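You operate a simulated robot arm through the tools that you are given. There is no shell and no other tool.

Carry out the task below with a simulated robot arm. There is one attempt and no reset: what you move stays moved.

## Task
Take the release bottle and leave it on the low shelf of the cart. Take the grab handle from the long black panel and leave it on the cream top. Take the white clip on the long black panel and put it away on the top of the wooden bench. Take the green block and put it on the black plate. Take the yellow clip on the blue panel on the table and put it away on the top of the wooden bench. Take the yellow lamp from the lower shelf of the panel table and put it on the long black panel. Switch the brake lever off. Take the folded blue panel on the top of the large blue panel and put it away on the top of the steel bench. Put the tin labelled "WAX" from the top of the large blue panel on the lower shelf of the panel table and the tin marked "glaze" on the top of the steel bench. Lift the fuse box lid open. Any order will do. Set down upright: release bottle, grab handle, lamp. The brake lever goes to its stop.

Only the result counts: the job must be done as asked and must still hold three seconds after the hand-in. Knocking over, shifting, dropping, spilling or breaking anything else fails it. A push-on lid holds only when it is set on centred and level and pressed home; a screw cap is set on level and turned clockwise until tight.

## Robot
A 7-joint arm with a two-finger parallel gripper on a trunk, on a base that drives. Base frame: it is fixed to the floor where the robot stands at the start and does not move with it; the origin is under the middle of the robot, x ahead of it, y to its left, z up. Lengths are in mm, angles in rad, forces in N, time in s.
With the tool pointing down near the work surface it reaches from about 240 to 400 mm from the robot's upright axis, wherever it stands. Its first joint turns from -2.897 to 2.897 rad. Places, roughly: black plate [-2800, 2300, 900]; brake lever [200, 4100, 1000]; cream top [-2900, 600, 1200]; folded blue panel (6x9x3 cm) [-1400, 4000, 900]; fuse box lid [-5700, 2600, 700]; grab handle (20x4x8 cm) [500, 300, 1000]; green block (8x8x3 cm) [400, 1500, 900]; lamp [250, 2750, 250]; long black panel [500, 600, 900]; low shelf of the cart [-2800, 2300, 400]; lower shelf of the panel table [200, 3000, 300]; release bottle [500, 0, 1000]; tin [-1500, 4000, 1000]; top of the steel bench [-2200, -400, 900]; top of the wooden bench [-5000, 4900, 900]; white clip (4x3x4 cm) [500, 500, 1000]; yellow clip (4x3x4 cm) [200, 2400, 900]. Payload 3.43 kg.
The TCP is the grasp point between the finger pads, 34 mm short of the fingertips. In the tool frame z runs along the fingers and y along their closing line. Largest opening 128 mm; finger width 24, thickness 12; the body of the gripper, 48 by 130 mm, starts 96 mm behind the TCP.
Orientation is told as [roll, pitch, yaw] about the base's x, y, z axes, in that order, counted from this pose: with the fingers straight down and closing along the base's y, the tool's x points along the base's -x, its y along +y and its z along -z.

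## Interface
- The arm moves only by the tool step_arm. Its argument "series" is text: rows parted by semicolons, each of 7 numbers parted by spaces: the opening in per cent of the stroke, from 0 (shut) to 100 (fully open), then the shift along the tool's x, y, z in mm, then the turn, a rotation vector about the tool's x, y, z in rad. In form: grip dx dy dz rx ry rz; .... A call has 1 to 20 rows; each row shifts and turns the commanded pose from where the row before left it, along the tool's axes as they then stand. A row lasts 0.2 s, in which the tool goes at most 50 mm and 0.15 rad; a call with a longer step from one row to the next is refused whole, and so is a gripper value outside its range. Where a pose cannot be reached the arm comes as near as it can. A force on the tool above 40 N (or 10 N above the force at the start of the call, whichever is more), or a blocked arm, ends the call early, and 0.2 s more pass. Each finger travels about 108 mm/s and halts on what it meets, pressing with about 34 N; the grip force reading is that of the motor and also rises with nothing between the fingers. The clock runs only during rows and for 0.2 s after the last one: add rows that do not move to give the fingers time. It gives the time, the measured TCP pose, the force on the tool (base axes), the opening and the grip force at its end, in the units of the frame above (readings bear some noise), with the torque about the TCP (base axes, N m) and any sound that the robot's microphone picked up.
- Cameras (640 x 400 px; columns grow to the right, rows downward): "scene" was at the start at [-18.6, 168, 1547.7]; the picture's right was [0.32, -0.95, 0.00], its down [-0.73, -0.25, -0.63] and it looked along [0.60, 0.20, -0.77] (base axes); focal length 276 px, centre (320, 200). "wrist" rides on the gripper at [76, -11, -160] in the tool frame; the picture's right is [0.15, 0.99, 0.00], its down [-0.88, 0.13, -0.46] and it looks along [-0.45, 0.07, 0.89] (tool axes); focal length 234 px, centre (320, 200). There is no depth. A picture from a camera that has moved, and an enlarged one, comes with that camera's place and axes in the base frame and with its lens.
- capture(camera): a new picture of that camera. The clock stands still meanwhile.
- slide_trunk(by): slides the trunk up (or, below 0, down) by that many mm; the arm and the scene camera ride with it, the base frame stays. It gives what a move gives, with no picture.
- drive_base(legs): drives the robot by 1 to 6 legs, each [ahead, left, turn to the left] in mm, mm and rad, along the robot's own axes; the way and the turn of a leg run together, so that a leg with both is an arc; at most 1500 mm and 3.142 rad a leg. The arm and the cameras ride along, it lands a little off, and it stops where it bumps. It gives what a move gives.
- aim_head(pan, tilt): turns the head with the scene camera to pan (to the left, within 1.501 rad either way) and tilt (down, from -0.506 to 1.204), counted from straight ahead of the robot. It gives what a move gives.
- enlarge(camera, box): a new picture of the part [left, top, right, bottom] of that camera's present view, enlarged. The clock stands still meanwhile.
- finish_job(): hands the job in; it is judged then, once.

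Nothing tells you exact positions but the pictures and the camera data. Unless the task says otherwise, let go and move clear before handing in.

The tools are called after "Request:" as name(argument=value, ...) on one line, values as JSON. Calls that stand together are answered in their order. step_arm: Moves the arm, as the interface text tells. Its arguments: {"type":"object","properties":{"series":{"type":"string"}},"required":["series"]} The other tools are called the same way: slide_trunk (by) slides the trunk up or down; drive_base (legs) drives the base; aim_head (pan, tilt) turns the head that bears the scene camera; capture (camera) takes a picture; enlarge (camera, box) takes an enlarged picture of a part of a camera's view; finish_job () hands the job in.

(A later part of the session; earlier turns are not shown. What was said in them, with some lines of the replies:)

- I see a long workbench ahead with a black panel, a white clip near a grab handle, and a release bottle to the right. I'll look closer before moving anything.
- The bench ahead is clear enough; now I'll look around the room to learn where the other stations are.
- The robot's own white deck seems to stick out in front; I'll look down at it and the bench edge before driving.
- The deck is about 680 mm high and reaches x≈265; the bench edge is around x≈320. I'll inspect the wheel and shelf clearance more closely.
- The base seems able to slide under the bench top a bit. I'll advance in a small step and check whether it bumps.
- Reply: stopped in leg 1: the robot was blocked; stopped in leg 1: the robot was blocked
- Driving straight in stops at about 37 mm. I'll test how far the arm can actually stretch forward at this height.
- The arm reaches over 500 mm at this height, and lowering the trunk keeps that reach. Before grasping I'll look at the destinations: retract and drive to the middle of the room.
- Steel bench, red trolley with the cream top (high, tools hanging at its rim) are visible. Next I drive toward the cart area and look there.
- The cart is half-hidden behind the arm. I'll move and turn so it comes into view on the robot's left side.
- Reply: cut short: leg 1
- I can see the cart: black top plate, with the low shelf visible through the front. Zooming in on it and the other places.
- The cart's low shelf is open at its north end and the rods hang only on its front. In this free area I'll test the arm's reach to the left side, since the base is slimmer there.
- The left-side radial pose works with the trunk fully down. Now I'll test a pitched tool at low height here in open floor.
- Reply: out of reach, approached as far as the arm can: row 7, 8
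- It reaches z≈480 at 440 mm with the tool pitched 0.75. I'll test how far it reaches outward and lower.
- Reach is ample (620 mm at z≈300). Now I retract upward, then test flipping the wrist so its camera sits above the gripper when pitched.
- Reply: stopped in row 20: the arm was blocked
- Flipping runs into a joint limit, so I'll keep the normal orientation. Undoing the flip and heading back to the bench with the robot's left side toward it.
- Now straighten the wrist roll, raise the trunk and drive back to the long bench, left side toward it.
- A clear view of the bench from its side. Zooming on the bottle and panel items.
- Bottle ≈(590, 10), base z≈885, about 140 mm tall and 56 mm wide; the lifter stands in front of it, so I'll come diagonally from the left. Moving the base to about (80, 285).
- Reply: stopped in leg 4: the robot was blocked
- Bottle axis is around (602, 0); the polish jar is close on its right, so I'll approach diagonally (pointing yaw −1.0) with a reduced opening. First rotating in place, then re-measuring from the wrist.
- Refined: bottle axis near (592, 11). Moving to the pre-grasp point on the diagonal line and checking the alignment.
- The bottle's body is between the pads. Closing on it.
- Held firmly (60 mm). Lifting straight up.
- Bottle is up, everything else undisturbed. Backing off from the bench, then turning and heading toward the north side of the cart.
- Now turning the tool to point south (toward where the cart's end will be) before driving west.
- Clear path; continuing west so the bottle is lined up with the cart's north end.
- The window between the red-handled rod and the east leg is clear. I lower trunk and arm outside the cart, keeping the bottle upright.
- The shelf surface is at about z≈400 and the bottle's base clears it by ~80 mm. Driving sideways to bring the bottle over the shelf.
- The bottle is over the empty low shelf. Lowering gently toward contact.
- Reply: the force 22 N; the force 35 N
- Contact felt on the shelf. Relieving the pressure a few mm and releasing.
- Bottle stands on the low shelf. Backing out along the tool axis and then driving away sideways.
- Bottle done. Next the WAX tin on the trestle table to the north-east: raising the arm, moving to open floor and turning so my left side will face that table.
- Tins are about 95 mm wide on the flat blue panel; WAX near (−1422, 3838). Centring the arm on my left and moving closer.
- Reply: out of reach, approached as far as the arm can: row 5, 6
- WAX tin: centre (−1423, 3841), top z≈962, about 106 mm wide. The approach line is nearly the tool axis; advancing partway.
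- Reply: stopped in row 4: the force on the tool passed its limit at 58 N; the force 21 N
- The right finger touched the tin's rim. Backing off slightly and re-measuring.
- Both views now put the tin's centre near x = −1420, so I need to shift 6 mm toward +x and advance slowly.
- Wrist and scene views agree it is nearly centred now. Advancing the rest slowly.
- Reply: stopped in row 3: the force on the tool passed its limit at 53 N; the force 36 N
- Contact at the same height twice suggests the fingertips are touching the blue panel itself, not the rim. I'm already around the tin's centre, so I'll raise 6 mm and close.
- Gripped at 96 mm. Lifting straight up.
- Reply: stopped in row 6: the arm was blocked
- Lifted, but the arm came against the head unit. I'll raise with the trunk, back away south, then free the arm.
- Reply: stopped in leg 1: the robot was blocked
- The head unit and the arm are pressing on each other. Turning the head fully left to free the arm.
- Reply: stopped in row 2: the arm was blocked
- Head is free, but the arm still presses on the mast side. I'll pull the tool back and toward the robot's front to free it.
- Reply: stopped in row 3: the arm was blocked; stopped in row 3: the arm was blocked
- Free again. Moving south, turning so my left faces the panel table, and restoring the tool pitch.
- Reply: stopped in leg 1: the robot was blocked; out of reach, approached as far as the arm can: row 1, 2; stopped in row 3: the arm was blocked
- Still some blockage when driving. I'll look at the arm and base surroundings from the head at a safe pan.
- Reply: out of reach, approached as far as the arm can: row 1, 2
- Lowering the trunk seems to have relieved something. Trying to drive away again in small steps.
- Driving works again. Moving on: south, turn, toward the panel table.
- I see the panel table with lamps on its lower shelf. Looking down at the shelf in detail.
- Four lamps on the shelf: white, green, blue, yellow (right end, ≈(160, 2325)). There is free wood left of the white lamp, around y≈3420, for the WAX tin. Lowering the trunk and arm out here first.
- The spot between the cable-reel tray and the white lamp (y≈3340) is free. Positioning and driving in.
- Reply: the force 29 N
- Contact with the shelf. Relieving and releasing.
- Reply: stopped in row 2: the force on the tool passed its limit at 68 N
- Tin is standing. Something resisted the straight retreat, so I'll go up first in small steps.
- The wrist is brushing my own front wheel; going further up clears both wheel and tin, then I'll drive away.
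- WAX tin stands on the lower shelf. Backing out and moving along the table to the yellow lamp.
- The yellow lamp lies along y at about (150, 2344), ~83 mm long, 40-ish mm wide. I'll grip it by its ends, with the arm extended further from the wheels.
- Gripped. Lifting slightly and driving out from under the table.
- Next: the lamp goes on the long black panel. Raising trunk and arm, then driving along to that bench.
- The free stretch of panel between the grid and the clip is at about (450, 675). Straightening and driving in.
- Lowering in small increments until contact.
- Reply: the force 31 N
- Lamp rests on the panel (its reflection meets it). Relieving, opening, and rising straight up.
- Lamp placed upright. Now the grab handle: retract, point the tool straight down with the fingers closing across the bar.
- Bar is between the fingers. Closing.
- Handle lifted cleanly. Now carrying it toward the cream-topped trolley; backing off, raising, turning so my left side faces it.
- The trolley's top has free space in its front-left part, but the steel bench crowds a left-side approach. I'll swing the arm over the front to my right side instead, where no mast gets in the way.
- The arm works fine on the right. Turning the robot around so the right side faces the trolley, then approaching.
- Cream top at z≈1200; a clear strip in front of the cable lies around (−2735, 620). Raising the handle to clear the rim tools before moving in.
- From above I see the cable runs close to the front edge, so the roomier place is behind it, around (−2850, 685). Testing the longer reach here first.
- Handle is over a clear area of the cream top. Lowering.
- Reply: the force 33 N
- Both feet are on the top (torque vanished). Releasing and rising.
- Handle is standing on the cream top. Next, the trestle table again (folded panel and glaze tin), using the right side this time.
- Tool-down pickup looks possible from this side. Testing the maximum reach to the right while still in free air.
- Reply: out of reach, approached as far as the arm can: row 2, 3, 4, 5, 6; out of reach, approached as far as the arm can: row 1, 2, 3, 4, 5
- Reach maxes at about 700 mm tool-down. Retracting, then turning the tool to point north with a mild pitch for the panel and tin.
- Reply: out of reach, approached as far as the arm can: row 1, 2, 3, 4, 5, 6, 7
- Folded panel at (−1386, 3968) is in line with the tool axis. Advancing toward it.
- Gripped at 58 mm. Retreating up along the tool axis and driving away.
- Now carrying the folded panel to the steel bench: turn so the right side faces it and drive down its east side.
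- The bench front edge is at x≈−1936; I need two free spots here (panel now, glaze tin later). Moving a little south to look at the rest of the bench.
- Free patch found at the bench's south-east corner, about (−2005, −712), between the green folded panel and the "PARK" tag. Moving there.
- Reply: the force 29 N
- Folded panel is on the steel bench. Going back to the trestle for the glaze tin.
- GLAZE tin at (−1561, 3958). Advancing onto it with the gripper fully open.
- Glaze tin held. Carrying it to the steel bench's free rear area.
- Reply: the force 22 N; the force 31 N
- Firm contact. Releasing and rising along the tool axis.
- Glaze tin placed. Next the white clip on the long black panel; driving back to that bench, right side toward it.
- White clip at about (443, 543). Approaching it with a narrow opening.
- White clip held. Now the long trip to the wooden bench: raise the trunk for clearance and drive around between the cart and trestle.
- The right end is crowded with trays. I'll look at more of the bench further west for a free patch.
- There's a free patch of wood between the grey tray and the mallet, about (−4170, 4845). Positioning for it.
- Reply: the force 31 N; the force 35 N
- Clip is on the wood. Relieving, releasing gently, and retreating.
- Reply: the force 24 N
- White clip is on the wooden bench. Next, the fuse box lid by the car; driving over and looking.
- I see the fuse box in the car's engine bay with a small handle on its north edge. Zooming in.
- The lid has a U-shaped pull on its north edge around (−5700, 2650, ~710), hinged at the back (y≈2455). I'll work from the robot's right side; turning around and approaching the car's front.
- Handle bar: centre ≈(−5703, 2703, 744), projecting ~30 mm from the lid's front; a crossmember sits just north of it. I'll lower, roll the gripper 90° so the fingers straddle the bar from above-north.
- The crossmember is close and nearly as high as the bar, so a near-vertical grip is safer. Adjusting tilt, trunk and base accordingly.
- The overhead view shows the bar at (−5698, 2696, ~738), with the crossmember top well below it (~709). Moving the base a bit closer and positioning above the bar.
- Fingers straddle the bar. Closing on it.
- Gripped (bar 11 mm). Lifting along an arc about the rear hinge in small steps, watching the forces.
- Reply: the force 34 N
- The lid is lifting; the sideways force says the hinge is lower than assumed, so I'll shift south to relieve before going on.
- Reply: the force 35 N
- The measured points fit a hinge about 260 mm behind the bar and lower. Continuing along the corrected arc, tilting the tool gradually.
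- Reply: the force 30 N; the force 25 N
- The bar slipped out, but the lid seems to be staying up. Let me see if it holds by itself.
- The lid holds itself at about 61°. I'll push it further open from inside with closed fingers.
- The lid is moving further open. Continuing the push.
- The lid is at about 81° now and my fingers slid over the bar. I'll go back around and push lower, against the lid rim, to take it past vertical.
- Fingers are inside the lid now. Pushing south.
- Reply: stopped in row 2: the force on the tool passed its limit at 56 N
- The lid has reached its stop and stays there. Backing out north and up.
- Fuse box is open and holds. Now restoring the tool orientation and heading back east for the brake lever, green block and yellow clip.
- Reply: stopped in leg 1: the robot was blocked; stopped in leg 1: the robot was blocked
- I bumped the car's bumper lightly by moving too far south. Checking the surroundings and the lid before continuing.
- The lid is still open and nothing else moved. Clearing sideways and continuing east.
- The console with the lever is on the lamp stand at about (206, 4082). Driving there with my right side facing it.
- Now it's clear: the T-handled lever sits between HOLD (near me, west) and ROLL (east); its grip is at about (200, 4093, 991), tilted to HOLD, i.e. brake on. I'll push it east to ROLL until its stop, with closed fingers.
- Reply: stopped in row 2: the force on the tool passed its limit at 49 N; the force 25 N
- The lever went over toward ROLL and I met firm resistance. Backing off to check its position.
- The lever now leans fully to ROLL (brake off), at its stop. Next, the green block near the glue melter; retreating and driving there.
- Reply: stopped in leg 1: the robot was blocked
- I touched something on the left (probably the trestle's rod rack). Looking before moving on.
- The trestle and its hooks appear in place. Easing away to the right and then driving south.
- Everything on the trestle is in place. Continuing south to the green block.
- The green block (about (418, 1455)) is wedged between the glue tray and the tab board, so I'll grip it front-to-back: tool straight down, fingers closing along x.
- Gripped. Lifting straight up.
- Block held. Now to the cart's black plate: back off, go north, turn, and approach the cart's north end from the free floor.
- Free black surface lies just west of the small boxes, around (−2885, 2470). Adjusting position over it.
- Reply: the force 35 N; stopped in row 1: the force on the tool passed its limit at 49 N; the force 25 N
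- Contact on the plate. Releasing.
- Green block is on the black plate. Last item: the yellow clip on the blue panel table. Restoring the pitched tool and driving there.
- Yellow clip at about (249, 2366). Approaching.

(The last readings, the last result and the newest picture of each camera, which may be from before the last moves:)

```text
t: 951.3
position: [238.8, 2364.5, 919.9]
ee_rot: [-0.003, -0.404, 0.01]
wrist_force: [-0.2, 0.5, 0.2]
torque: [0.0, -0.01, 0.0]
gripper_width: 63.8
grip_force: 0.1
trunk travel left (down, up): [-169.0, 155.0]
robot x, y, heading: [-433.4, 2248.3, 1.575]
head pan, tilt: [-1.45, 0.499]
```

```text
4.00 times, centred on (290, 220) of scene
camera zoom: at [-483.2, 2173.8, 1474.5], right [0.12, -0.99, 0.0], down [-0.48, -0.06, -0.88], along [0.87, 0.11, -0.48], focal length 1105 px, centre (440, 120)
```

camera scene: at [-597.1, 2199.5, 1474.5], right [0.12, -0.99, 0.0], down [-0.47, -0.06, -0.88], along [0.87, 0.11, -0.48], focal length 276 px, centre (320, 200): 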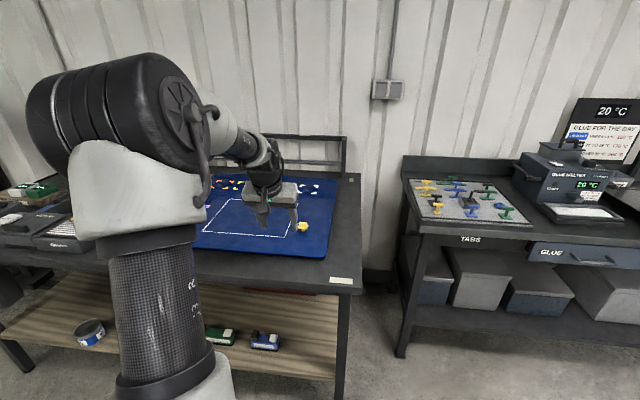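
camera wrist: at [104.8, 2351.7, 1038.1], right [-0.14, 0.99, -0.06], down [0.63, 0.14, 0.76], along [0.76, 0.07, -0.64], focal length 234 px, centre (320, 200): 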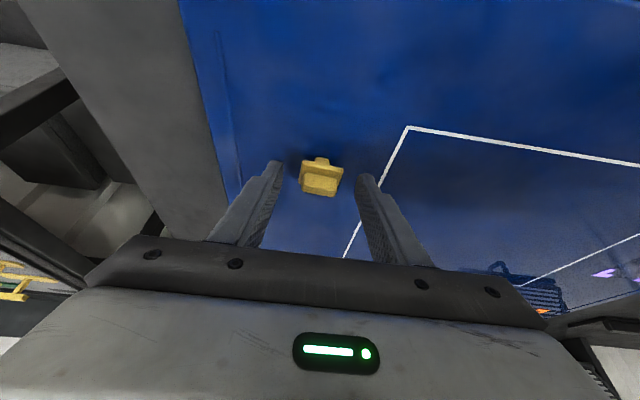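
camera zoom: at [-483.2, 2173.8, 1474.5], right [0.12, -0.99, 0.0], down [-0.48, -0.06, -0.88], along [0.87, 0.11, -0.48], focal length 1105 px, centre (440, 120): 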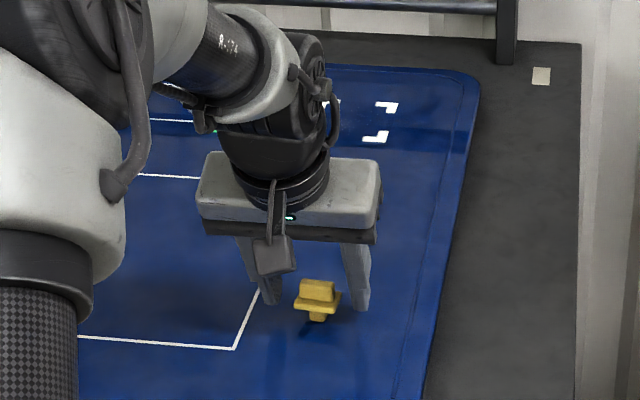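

Request:
step_arm(series="50 -1 0 4 0 0 0;50 0 0 3 0 0 0;50 0 0 0 0 0 0")

Request:
step_arm(series="40 0 0 0 0 0 0;30 0 0 0 0 0 0;20 0 0 0 0 0 0;15 0 0 0 0 0 0;15 0 0 0 0 0 0")

Request:
step_arm(series="15 0 0 -8 0 0 0;15 0 0 -20 0 0 0;15 0 0 -25 0 0 0;15 0 0 -25 0 0 0;15 0 0 -25 0 0 0;15 0 0 0 0 0 0")

Request:
capture(camera="wrist")

```text
t: 952.1
position: [243.5, 2364.1, 916.1]
ee_rot: [-0.002, -0.404, 0.01]
wrist_force: [0.3, 0.8, -0.1]
torque: [-0.01, 0.04, 0.02]
gripper_width: 64.0
grip_force: 0.0
trunk travel left (down, up): [-169.0, 155.0]
robot x, y, heading: [-433.7, 2251.0, 1.572]
head pan, tilt: [-1.45, 0.499]
```

```text
t: 953.3
position: [242.3, 2366.3, 915.0]
ee_rot: [-0.003, -0.402, 0.01]
wrist_force: [0.4, -0.9, 0.2]
torque: [0.01, -0.04, 0.0]
gripper_width: 34.3
grip_force: 34.4
trunk travel left (down, up): [-169.0, 155.0]
robot x, y, heading: [-435.3, 2249.6, 1.573]
head pan, tilt: [-1.45, 0.499]
```

```text
t: 954.7
position: [203.5, 2363.9, 1011.2]
ee_rot: [-0.001, -0.401, 0.009]
wrist_force: [0.1, -0.3, 0.9]
torque: [-0.01, 0.0, -0.02]
gripper_width: 34.4
grip_force: 34.2
trunk travel left (down, up): [-169.0, 155.0]
robot x, y, heading: [-432.0, 2250.9, 1.576]
head pan, tilt: [-1.45, 0.499]
```

```text
taken
camera wrist: at [68.8, 2352.6, 1127.8], right [-0.14, 0.99, -0.06], down [0.63, 0.14, 0.76], along [0.76, 0.07, -0.64], focal length 234 px, centre (320, 200)
```

wrist: 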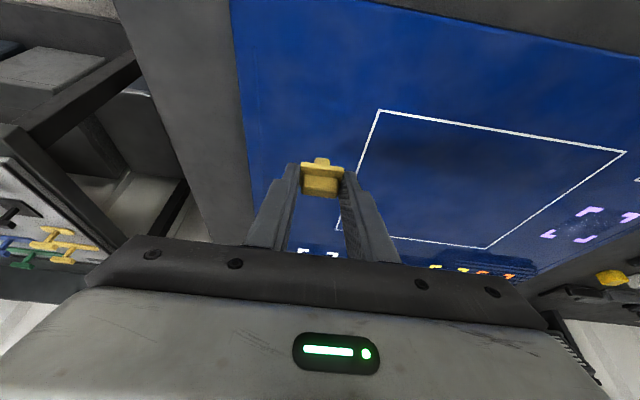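

Yellow clip held. Retracing the known corridor to the wooden bench.

Request:
step_arm(series="15 21 0 -9 0 0 0;15 21 0 -9 0 0 0;15 21 0 -9 0 0 0;15 0 0 0 0 0 0")

Request:
drive_base(legs=[[0, 270, 0], [790, 0, 0], [0, 0, 1.565]])

Request:
slide_trunk(by=155)

```text
t: 955.7
position: [135.2, 2366.7, 1012.0]
ee_rot: [0.0, -0.403, 0.01]
wrist_force: [0.1, 0.0, -0.2]
torque: [0.0, 0.01, 0.01]
gripper_width: 34.3
grip_force: 34.3
trunk travel left (down, up): [-169.0, 155.0]
robot x, y, heading: [-431.1, 2246.8, 1.575]
head pan, tilt: [-1.45, 0.499]
```

```text
t: 966.7
position: [-832.2, 3605.3, 1011.8]
ee_rot: [-0.002, -0.403, 1.582]
wrist_force: [0.3, -0.8, -0.2]
torque: [-0.04, -0.01, 0.04]
gripper_width: 34.1
grip_force: 34.0
trunk travel left (down, up): [-169.0, 155.0]
robot x, y, heading: [-714.6, 3036.6, -3.133]
head pan, tilt: [-1.45, 0.499]
```

```text
t: 968.5
position: [-831.8, 3606.9, 1166.6]
ee_rot: [-0.002, -0.404, 1.581]
wrist_force: [0.2, 0.5, 0.6]
torque: [-0.01, -0.01, -0.01]
gripper_width: 34.2
grip_force: 34.0
trunk travel left (down, up): [-324.0, 0.0]
robot x, y, heading: [-714.6, 3037.5, -3.138]
head pan, tilt: [-1.45, 0.499]
```

Request:
drive_base(legs=[[1060, 0, 0], [1060, 0, 0]])

```text
t: 979.0
position: [-2941.4, 3601.9, 1166.9]
ee_rot: [-0.001, -0.403, 1.572]
wrist_force: [0.7, 0.4, -0.1]
torque: [-0.01, 0.0, 0.03]
gripper_width: 34.4
grip_force: 33.6
trunk travel left (down, up): [-324.0, 0.0]
robot x, y, heading: [-2827.1, 3031.3, 3.135]
head pan, tilt: [-1.45, 0.499]
```

Request:
drive_base(legs=[[1338, 0, 0.005], [0, -600, 0], [0, -480, 0]])

Request:
slide_trunk(by=-150)

Request:
step_arm(series="15 -8 0 -18.4 0 0 0;15 -8 0 -18.4 0 0 0;15 0 0 0 0 0 0")

Request:
capture(camera="wrist")

```text
t: 996.2
position: [-4186.8, 4715.2, 1165.6]
ee_rot: [-0.001, -0.404, 1.541]
wrist_force: [0.7, 0.0, -0.4]
torque: [0.0, -0.02, -0.02]
gripper_width: 34.2
grip_force: 33.7
trunk travel left (down, up): [-324.0, 0.0]
robot x, y, heading: [-4088.7, 4144.8, 3.106]
head pan, tilt: [-1.45, 0.499]
```

```text
t: 997.9
position: [-4187.6, 4714.3, 1017.0]
ee_rot: [-0.002, -0.403, 1.541]
wrist_force: [-0.5, 0.3, -0.1]
torque: [-0.01, -0.05, 0.02]
gripper_width: 34.3
grip_force: 33.5
trunk travel left (down, up): [-174.0, 150.0]
robot x, y, heading: [-4092.7, 4143.6, 3.107]
head pan, tilt: [-1.45, 0.499]
```

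```text
t: 998.7
position: [-4188.6, 4713.4, 1056.9]
ee_rot: [0.0, -0.403, 1.542]
wrist_force: [0.1, 0.1, 0.4]
torque: [0.03, 0.03, -0.01]
gripper_width: 34.1
grip_force: 34.0
trunk travel left (down, up): [-174.0, 150.0]
robot x, y, heading: [-4092.3, 4142.1, 3.104]
head pan, tilt: [-1.45, 0.499]
```

```text
taken
camera wrist: at [-4182.6, 4581.0, 1173.1], right [-0.99, -0.1, -0.06], down [-0.11, 0.63, 0.76], along [-0.04, 0.77, -0.64], focal length 234 px, centre (320, 200)
```

wrist: 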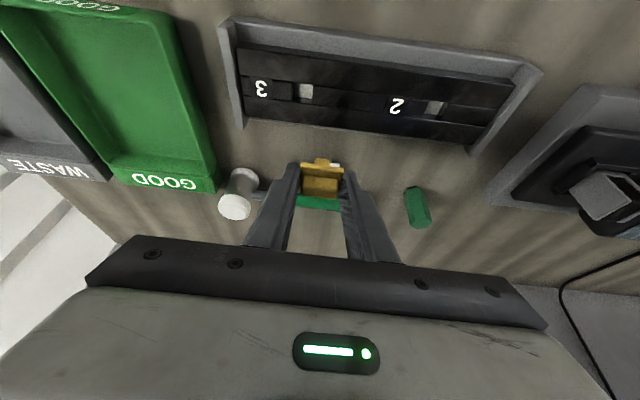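

Request:
drive_base(legs=[[88, 0, 0.03]])

Request:
capture(camera="wrist")

```text
t: 999.8
position: [-4295.0, 4712.8, 1056.6]
ee_rot: [-0.001, -0.402, 1.574]
wrist_force: [0.2, -0.5, -0.7]
torque: [0.01, 0.0, -0.02]
gripper_width: 34.6
grip_force: 34.0
trunk travel left (down, up): [-174.0, 150.0]
robot x, y, heading: [-4178.8, 4145.7, 3.132]
head pan, tilt: [-1.45, 0.499]
```

```text
taken
camera wrist: at [-4285.5, 4580.0, 1172.8], right [-0.99, -0.14, -0.06], down [-0.13, 0.63, 0.76], along [-0.07, 0.76, -0.64], focal length 234 px, centre (320, 200)
```

wrist: 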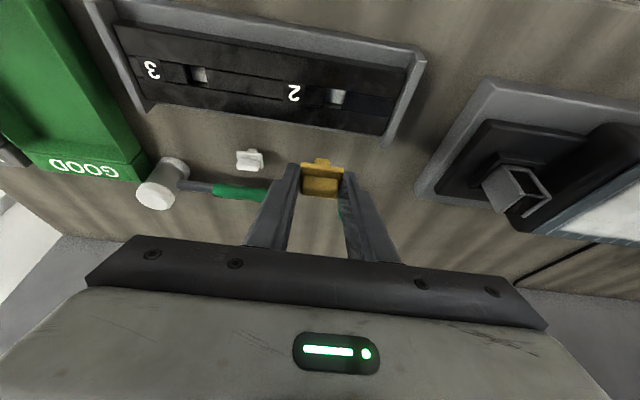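

Request:
step_arm(series="15 -8.5 -4 26 0 0 0;15 -8.5 -4 26 0 0 0;15 -8.5 -4 26 0 0 0;15 -8.5 -3 26 0 0 0;15 0 0 0 0 0 0")

Request:
capture(camera="wrist")

```text
t: 1001.0
position: [-4280.3, 4785.8, 973.8]
ee_rot: [-0.001, -0.404, 1.571]
wrist_force: [0.3, 0.6, 0.3]
torque: [0.01, -0.01, 0.0]
gripper_width: 34.2
grip_force: 33.8
trunk travel left (down, up): [-174.0, 150.0]
robot x, y, heading: [-4181.0, 4143.2, 3.135]
head pan, tilt: [-1.45, 0.499]
```

```text
taken
camera wrist: at [-4270.5, 4653.3, 1090.7], right [-0.99, -0.14, -0.06], down [-0.13, 0.63, 0.76], along [-0.07, 0.76, -0.64], focal length 234 px, centre (320, 200)
```

wrist: 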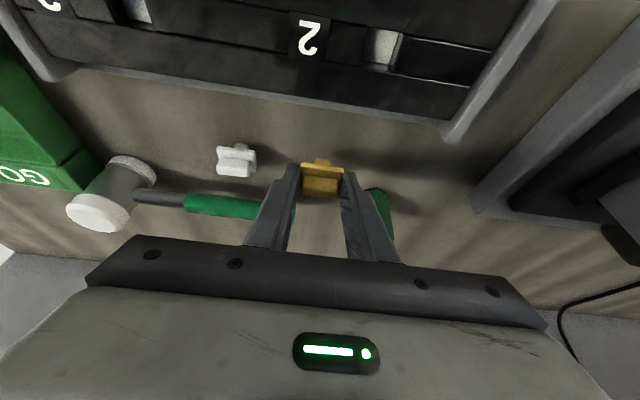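

Request:
step_arm(series="15 0 0 9 0 0 0;15 0 0 9 0 0 0;15 0 0 8 0 0 0;15 0 0 0 0 0 0")

Request:
step_arm(series="15 1.2 0 2.8 0 0 0;15 1.2 0 2.8 0 0 0;15 0 0 0 0 0 0")

Request:
step_arm(series="15 1.2 0 2.8 0 0 0;15 0 0 0 0 0 0")

```text
t: 1002.0
position: [-4279.2, 4794.5, 948.5]
ee_rot: [-0.001, -0.403, 1.573]
wrist_force: [-0.3, -0.7, 0.1]
torque: [0.01, -0.03, 0.0]
gripper_width: 34.1
grip_force: 34.1
trunk travel left (down, up): [-174.0, 150.0]
robot x, y, heading: [-4179.7, 4145.6, 3.129]
head pan, tilt: [-1.45, 0.499]
```

```text
t: 1002.8
position: [-4280.4, 4794.5, 942.6]
ee_rot: [-0.002, -0.401, 1.571]
wrist_force: [0.0, 0.0, -1.0]
torque: [0.01, 0.0, 0.02]
gripper_width: 34.3
grip_force: 34.2
trunk travel left (down, up): [-174.0, 150.0]
robot x, y, heading: [-4178.7, 4140.8, 3.136]
head pan, tilt: [-1.45, 0.499]
```

```text
t: 1003.4
position: [-4280.5, 4794.6, 943.1]
ee_rot: [-0.002, -0.406, 1.573]
wrist_force: [-0.2, -3.8, 11.9]
torque: [-0.1, 0.01, 0.02]
gripper_width: 34.3
grip_force: 34.2
trunk travel left (down, up): [-174.0, 150.0]
robot x, y, heading: [-4183.6, 4143.2, 3.137]
head pan, tilt: [-1.45, 0.499]
```

Request:
step_arm(series="15 0.8 0 1.9 0 0 0;15 0 0 0 0 0 0")

Request:
step_arm(series="15 -0.8 0 -1.9 0 0 0;15 0 0 0 0 0 0;32 0 0 0 0 0 0;42 0 0 0 0 0 0;42 0 0 0 0 0 0")

Request:
step_arm(series="42 0 0 -10 0 0 0;42 0 0 -25 0 0 0;42 0 0 -25 0 0 0;42 0 0 -25 0 0 0;42 0 0 -25 0 0 0;42 0 0 -25 0 0 0;42 0 0 0 0 0 0")

Request:
capture(camera="wrist")

```text
t: 1004.0
position: [-4281.4, 4795.5, 942.8]
ee_rot: [0.001, -0.412, 1.571]
wrist_force: [-1.2, -1.8, 26.3]
torque: [0.12, 0.02, 0.01]
gripper_width: 34.0
grip_force: 34.5
trunk travel left (down, up): [-174.0, 150.0]
robot x, y, heading: [-4181.7, 4143.8, 3.136]
head pan, tilt: [-1.45, 0.499]
```

```text
t: 1005.2
position: [-4279.5, 4794.7, 940.2]
ee_rot: [-0.001, -0.401, 1.571]
wrist_force: [-0.2, 0.0, -0.4]
torque: [-0.01, -0.01, 0.01]
gripper_width: 53.8
grip_force: 0.1
trunk travel left (down, up): [-174.0, 150.0]
robot x, y, heading: [-4180.6, 4141.7, 3.136]
head pan, tilt: [-1.45, 0.499]
```

```text
t: 1006.8
position: [-4282.4, 4740.6, 1067.4]
ee_rot: [-0.001, -0.403, 1.573]
wrist_force: [-0.1, 0.0, 0.0]
torque: [0.05, 0.02, 0.02]
gripper_width: 53.9
grip_force: 0.0
trunk travel left (down, up): [-174.0, 150.0]
robot x, y, heading: [-4184.5, 4142.7, 3.135]
head pan, tilt: [-1.45, 0.499]
```

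```text
taken
camera wrist: at [-4272.6, 4608.0, 1184.2], right [-0.99, -0.14, -0.06], down [-0.13, 0.63, 0.76], along [-0.07, 0.76, -0.64], focal length 234 px, centre (320, 200)
```

wrist: 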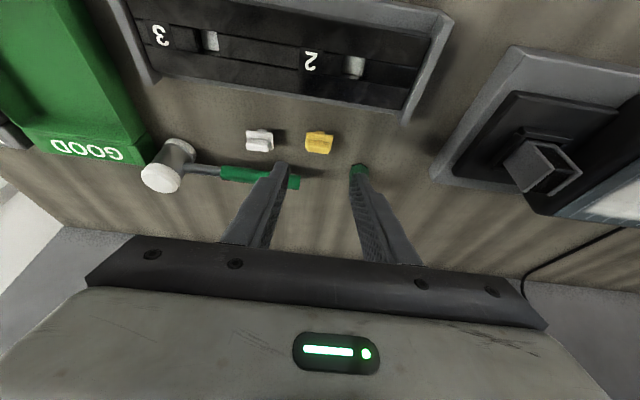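

Both clips stand on the wooden bench. Moving clear and taking a last look at the fuse box lid.

Request:
drive_base(legs=[[0, 500, 0]])

Request:
aim_head(pan=0.75, tilt=0.4)

Request:
capture(camera="scene")

Request:
enlarge(camera="scene", box=[180, 160, 380, 300])

```text
t: 1012.0
position: [-4285.4, 4255.1, 1067.1]
ee_rot: [-0.002, -0.405, 1.573]
wrist_force: [-0.7, -0.6, 0.0]
torque: [0.01, -0.01, -0.02]
gripper_width: 53.7
grip_force: 0.0
trunk travel left (down, up): [-174.0, 150.0]
robot x, y, heading: [-4183.0, 3657.8, 3.138]
head pan, tilt: [-1.45, 0.499]
```

```text
t: 1014.1
position: [-4285.4, 4254.0, 1067.0]
ee_rot: [-0.001, -0.404, 1.573]
wrist_force: [0.7, 0.1, 0.5]
torque: [-0.01, -0.01, 0.01]
gripper_width: 54.1
grip_force: 0.0
trunk travel left (down, up): [-174.0, 150.0]
robot x, y, heading: [-4181.3, 3655.0, 3.137]
head pan, tilt: [0.75, 0.4]
```

```text
taken
camera scene: at [-4164.1, 3457.0, 1488.6], right [-0.68, 0.74, 0.0], down [0.29, 0.26, -0.92], along [-0.68, -0.62, -0.39], focal length 276 px, centre (320, 200)
```

scene: 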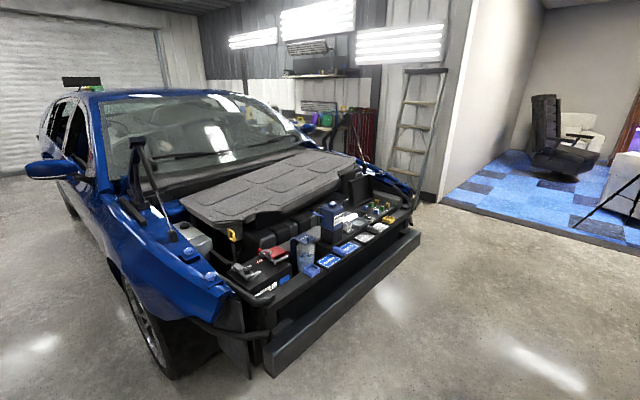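

```text
2.86 times, centred on (280, 230) of scene
camera zoom: at [-4164.1, 3457.0, 1488.6], right [-0.68, 0.74, 0.0], down [0.29, 0.26, -0.92], along [-0.68, -0.62, -0.39], focal length 789 px, centre (434, 114)
```

zoom: 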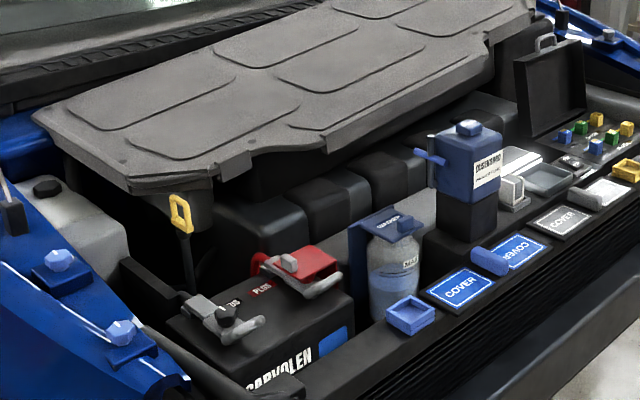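

All the items are in place, the lever is at ROLL, and the fuse box lid stands open. I let go of everything and moved clear. Handing the job in.

Request:
finish_job()

```text
The job is handed in.
```

I did every part of the job and handed it in; the hand-in did not say whether it passed. My last close-up of each item showed it where the task asked:

| Item | Where it is now |
|---|---|
| Release bottle | Upright on the low shelf of the cart |
| Grab handle | Upright on the cream top |
| White clip and yellow clip | On the top of the wooden bench |
| Green block | On the black plate |
| Yellow lamp | Upright on the long black panel |
| Brake lever | Pushed from HOLD to ROLL, which I took as off, until it met firm resistance |
| Folded blue panel and "glaze" tin | On the top of the steel bench |
| "WAX" tin | On the lower shelf of the panel table |
| Fuse box lid | Open and holding by itself |

- **Fuse box lid:** it opened about 73° by my estimate before it would go no further, so it leans just short of vertical.
- **Bumps:** the base touched the car's front bumper once and the trestle's rod rack once. In the pictures afterwards nothing had moved and the lid was still open. While retracting from the WAX tin on the shelf, the wrist also brushed the robot's own wheel.
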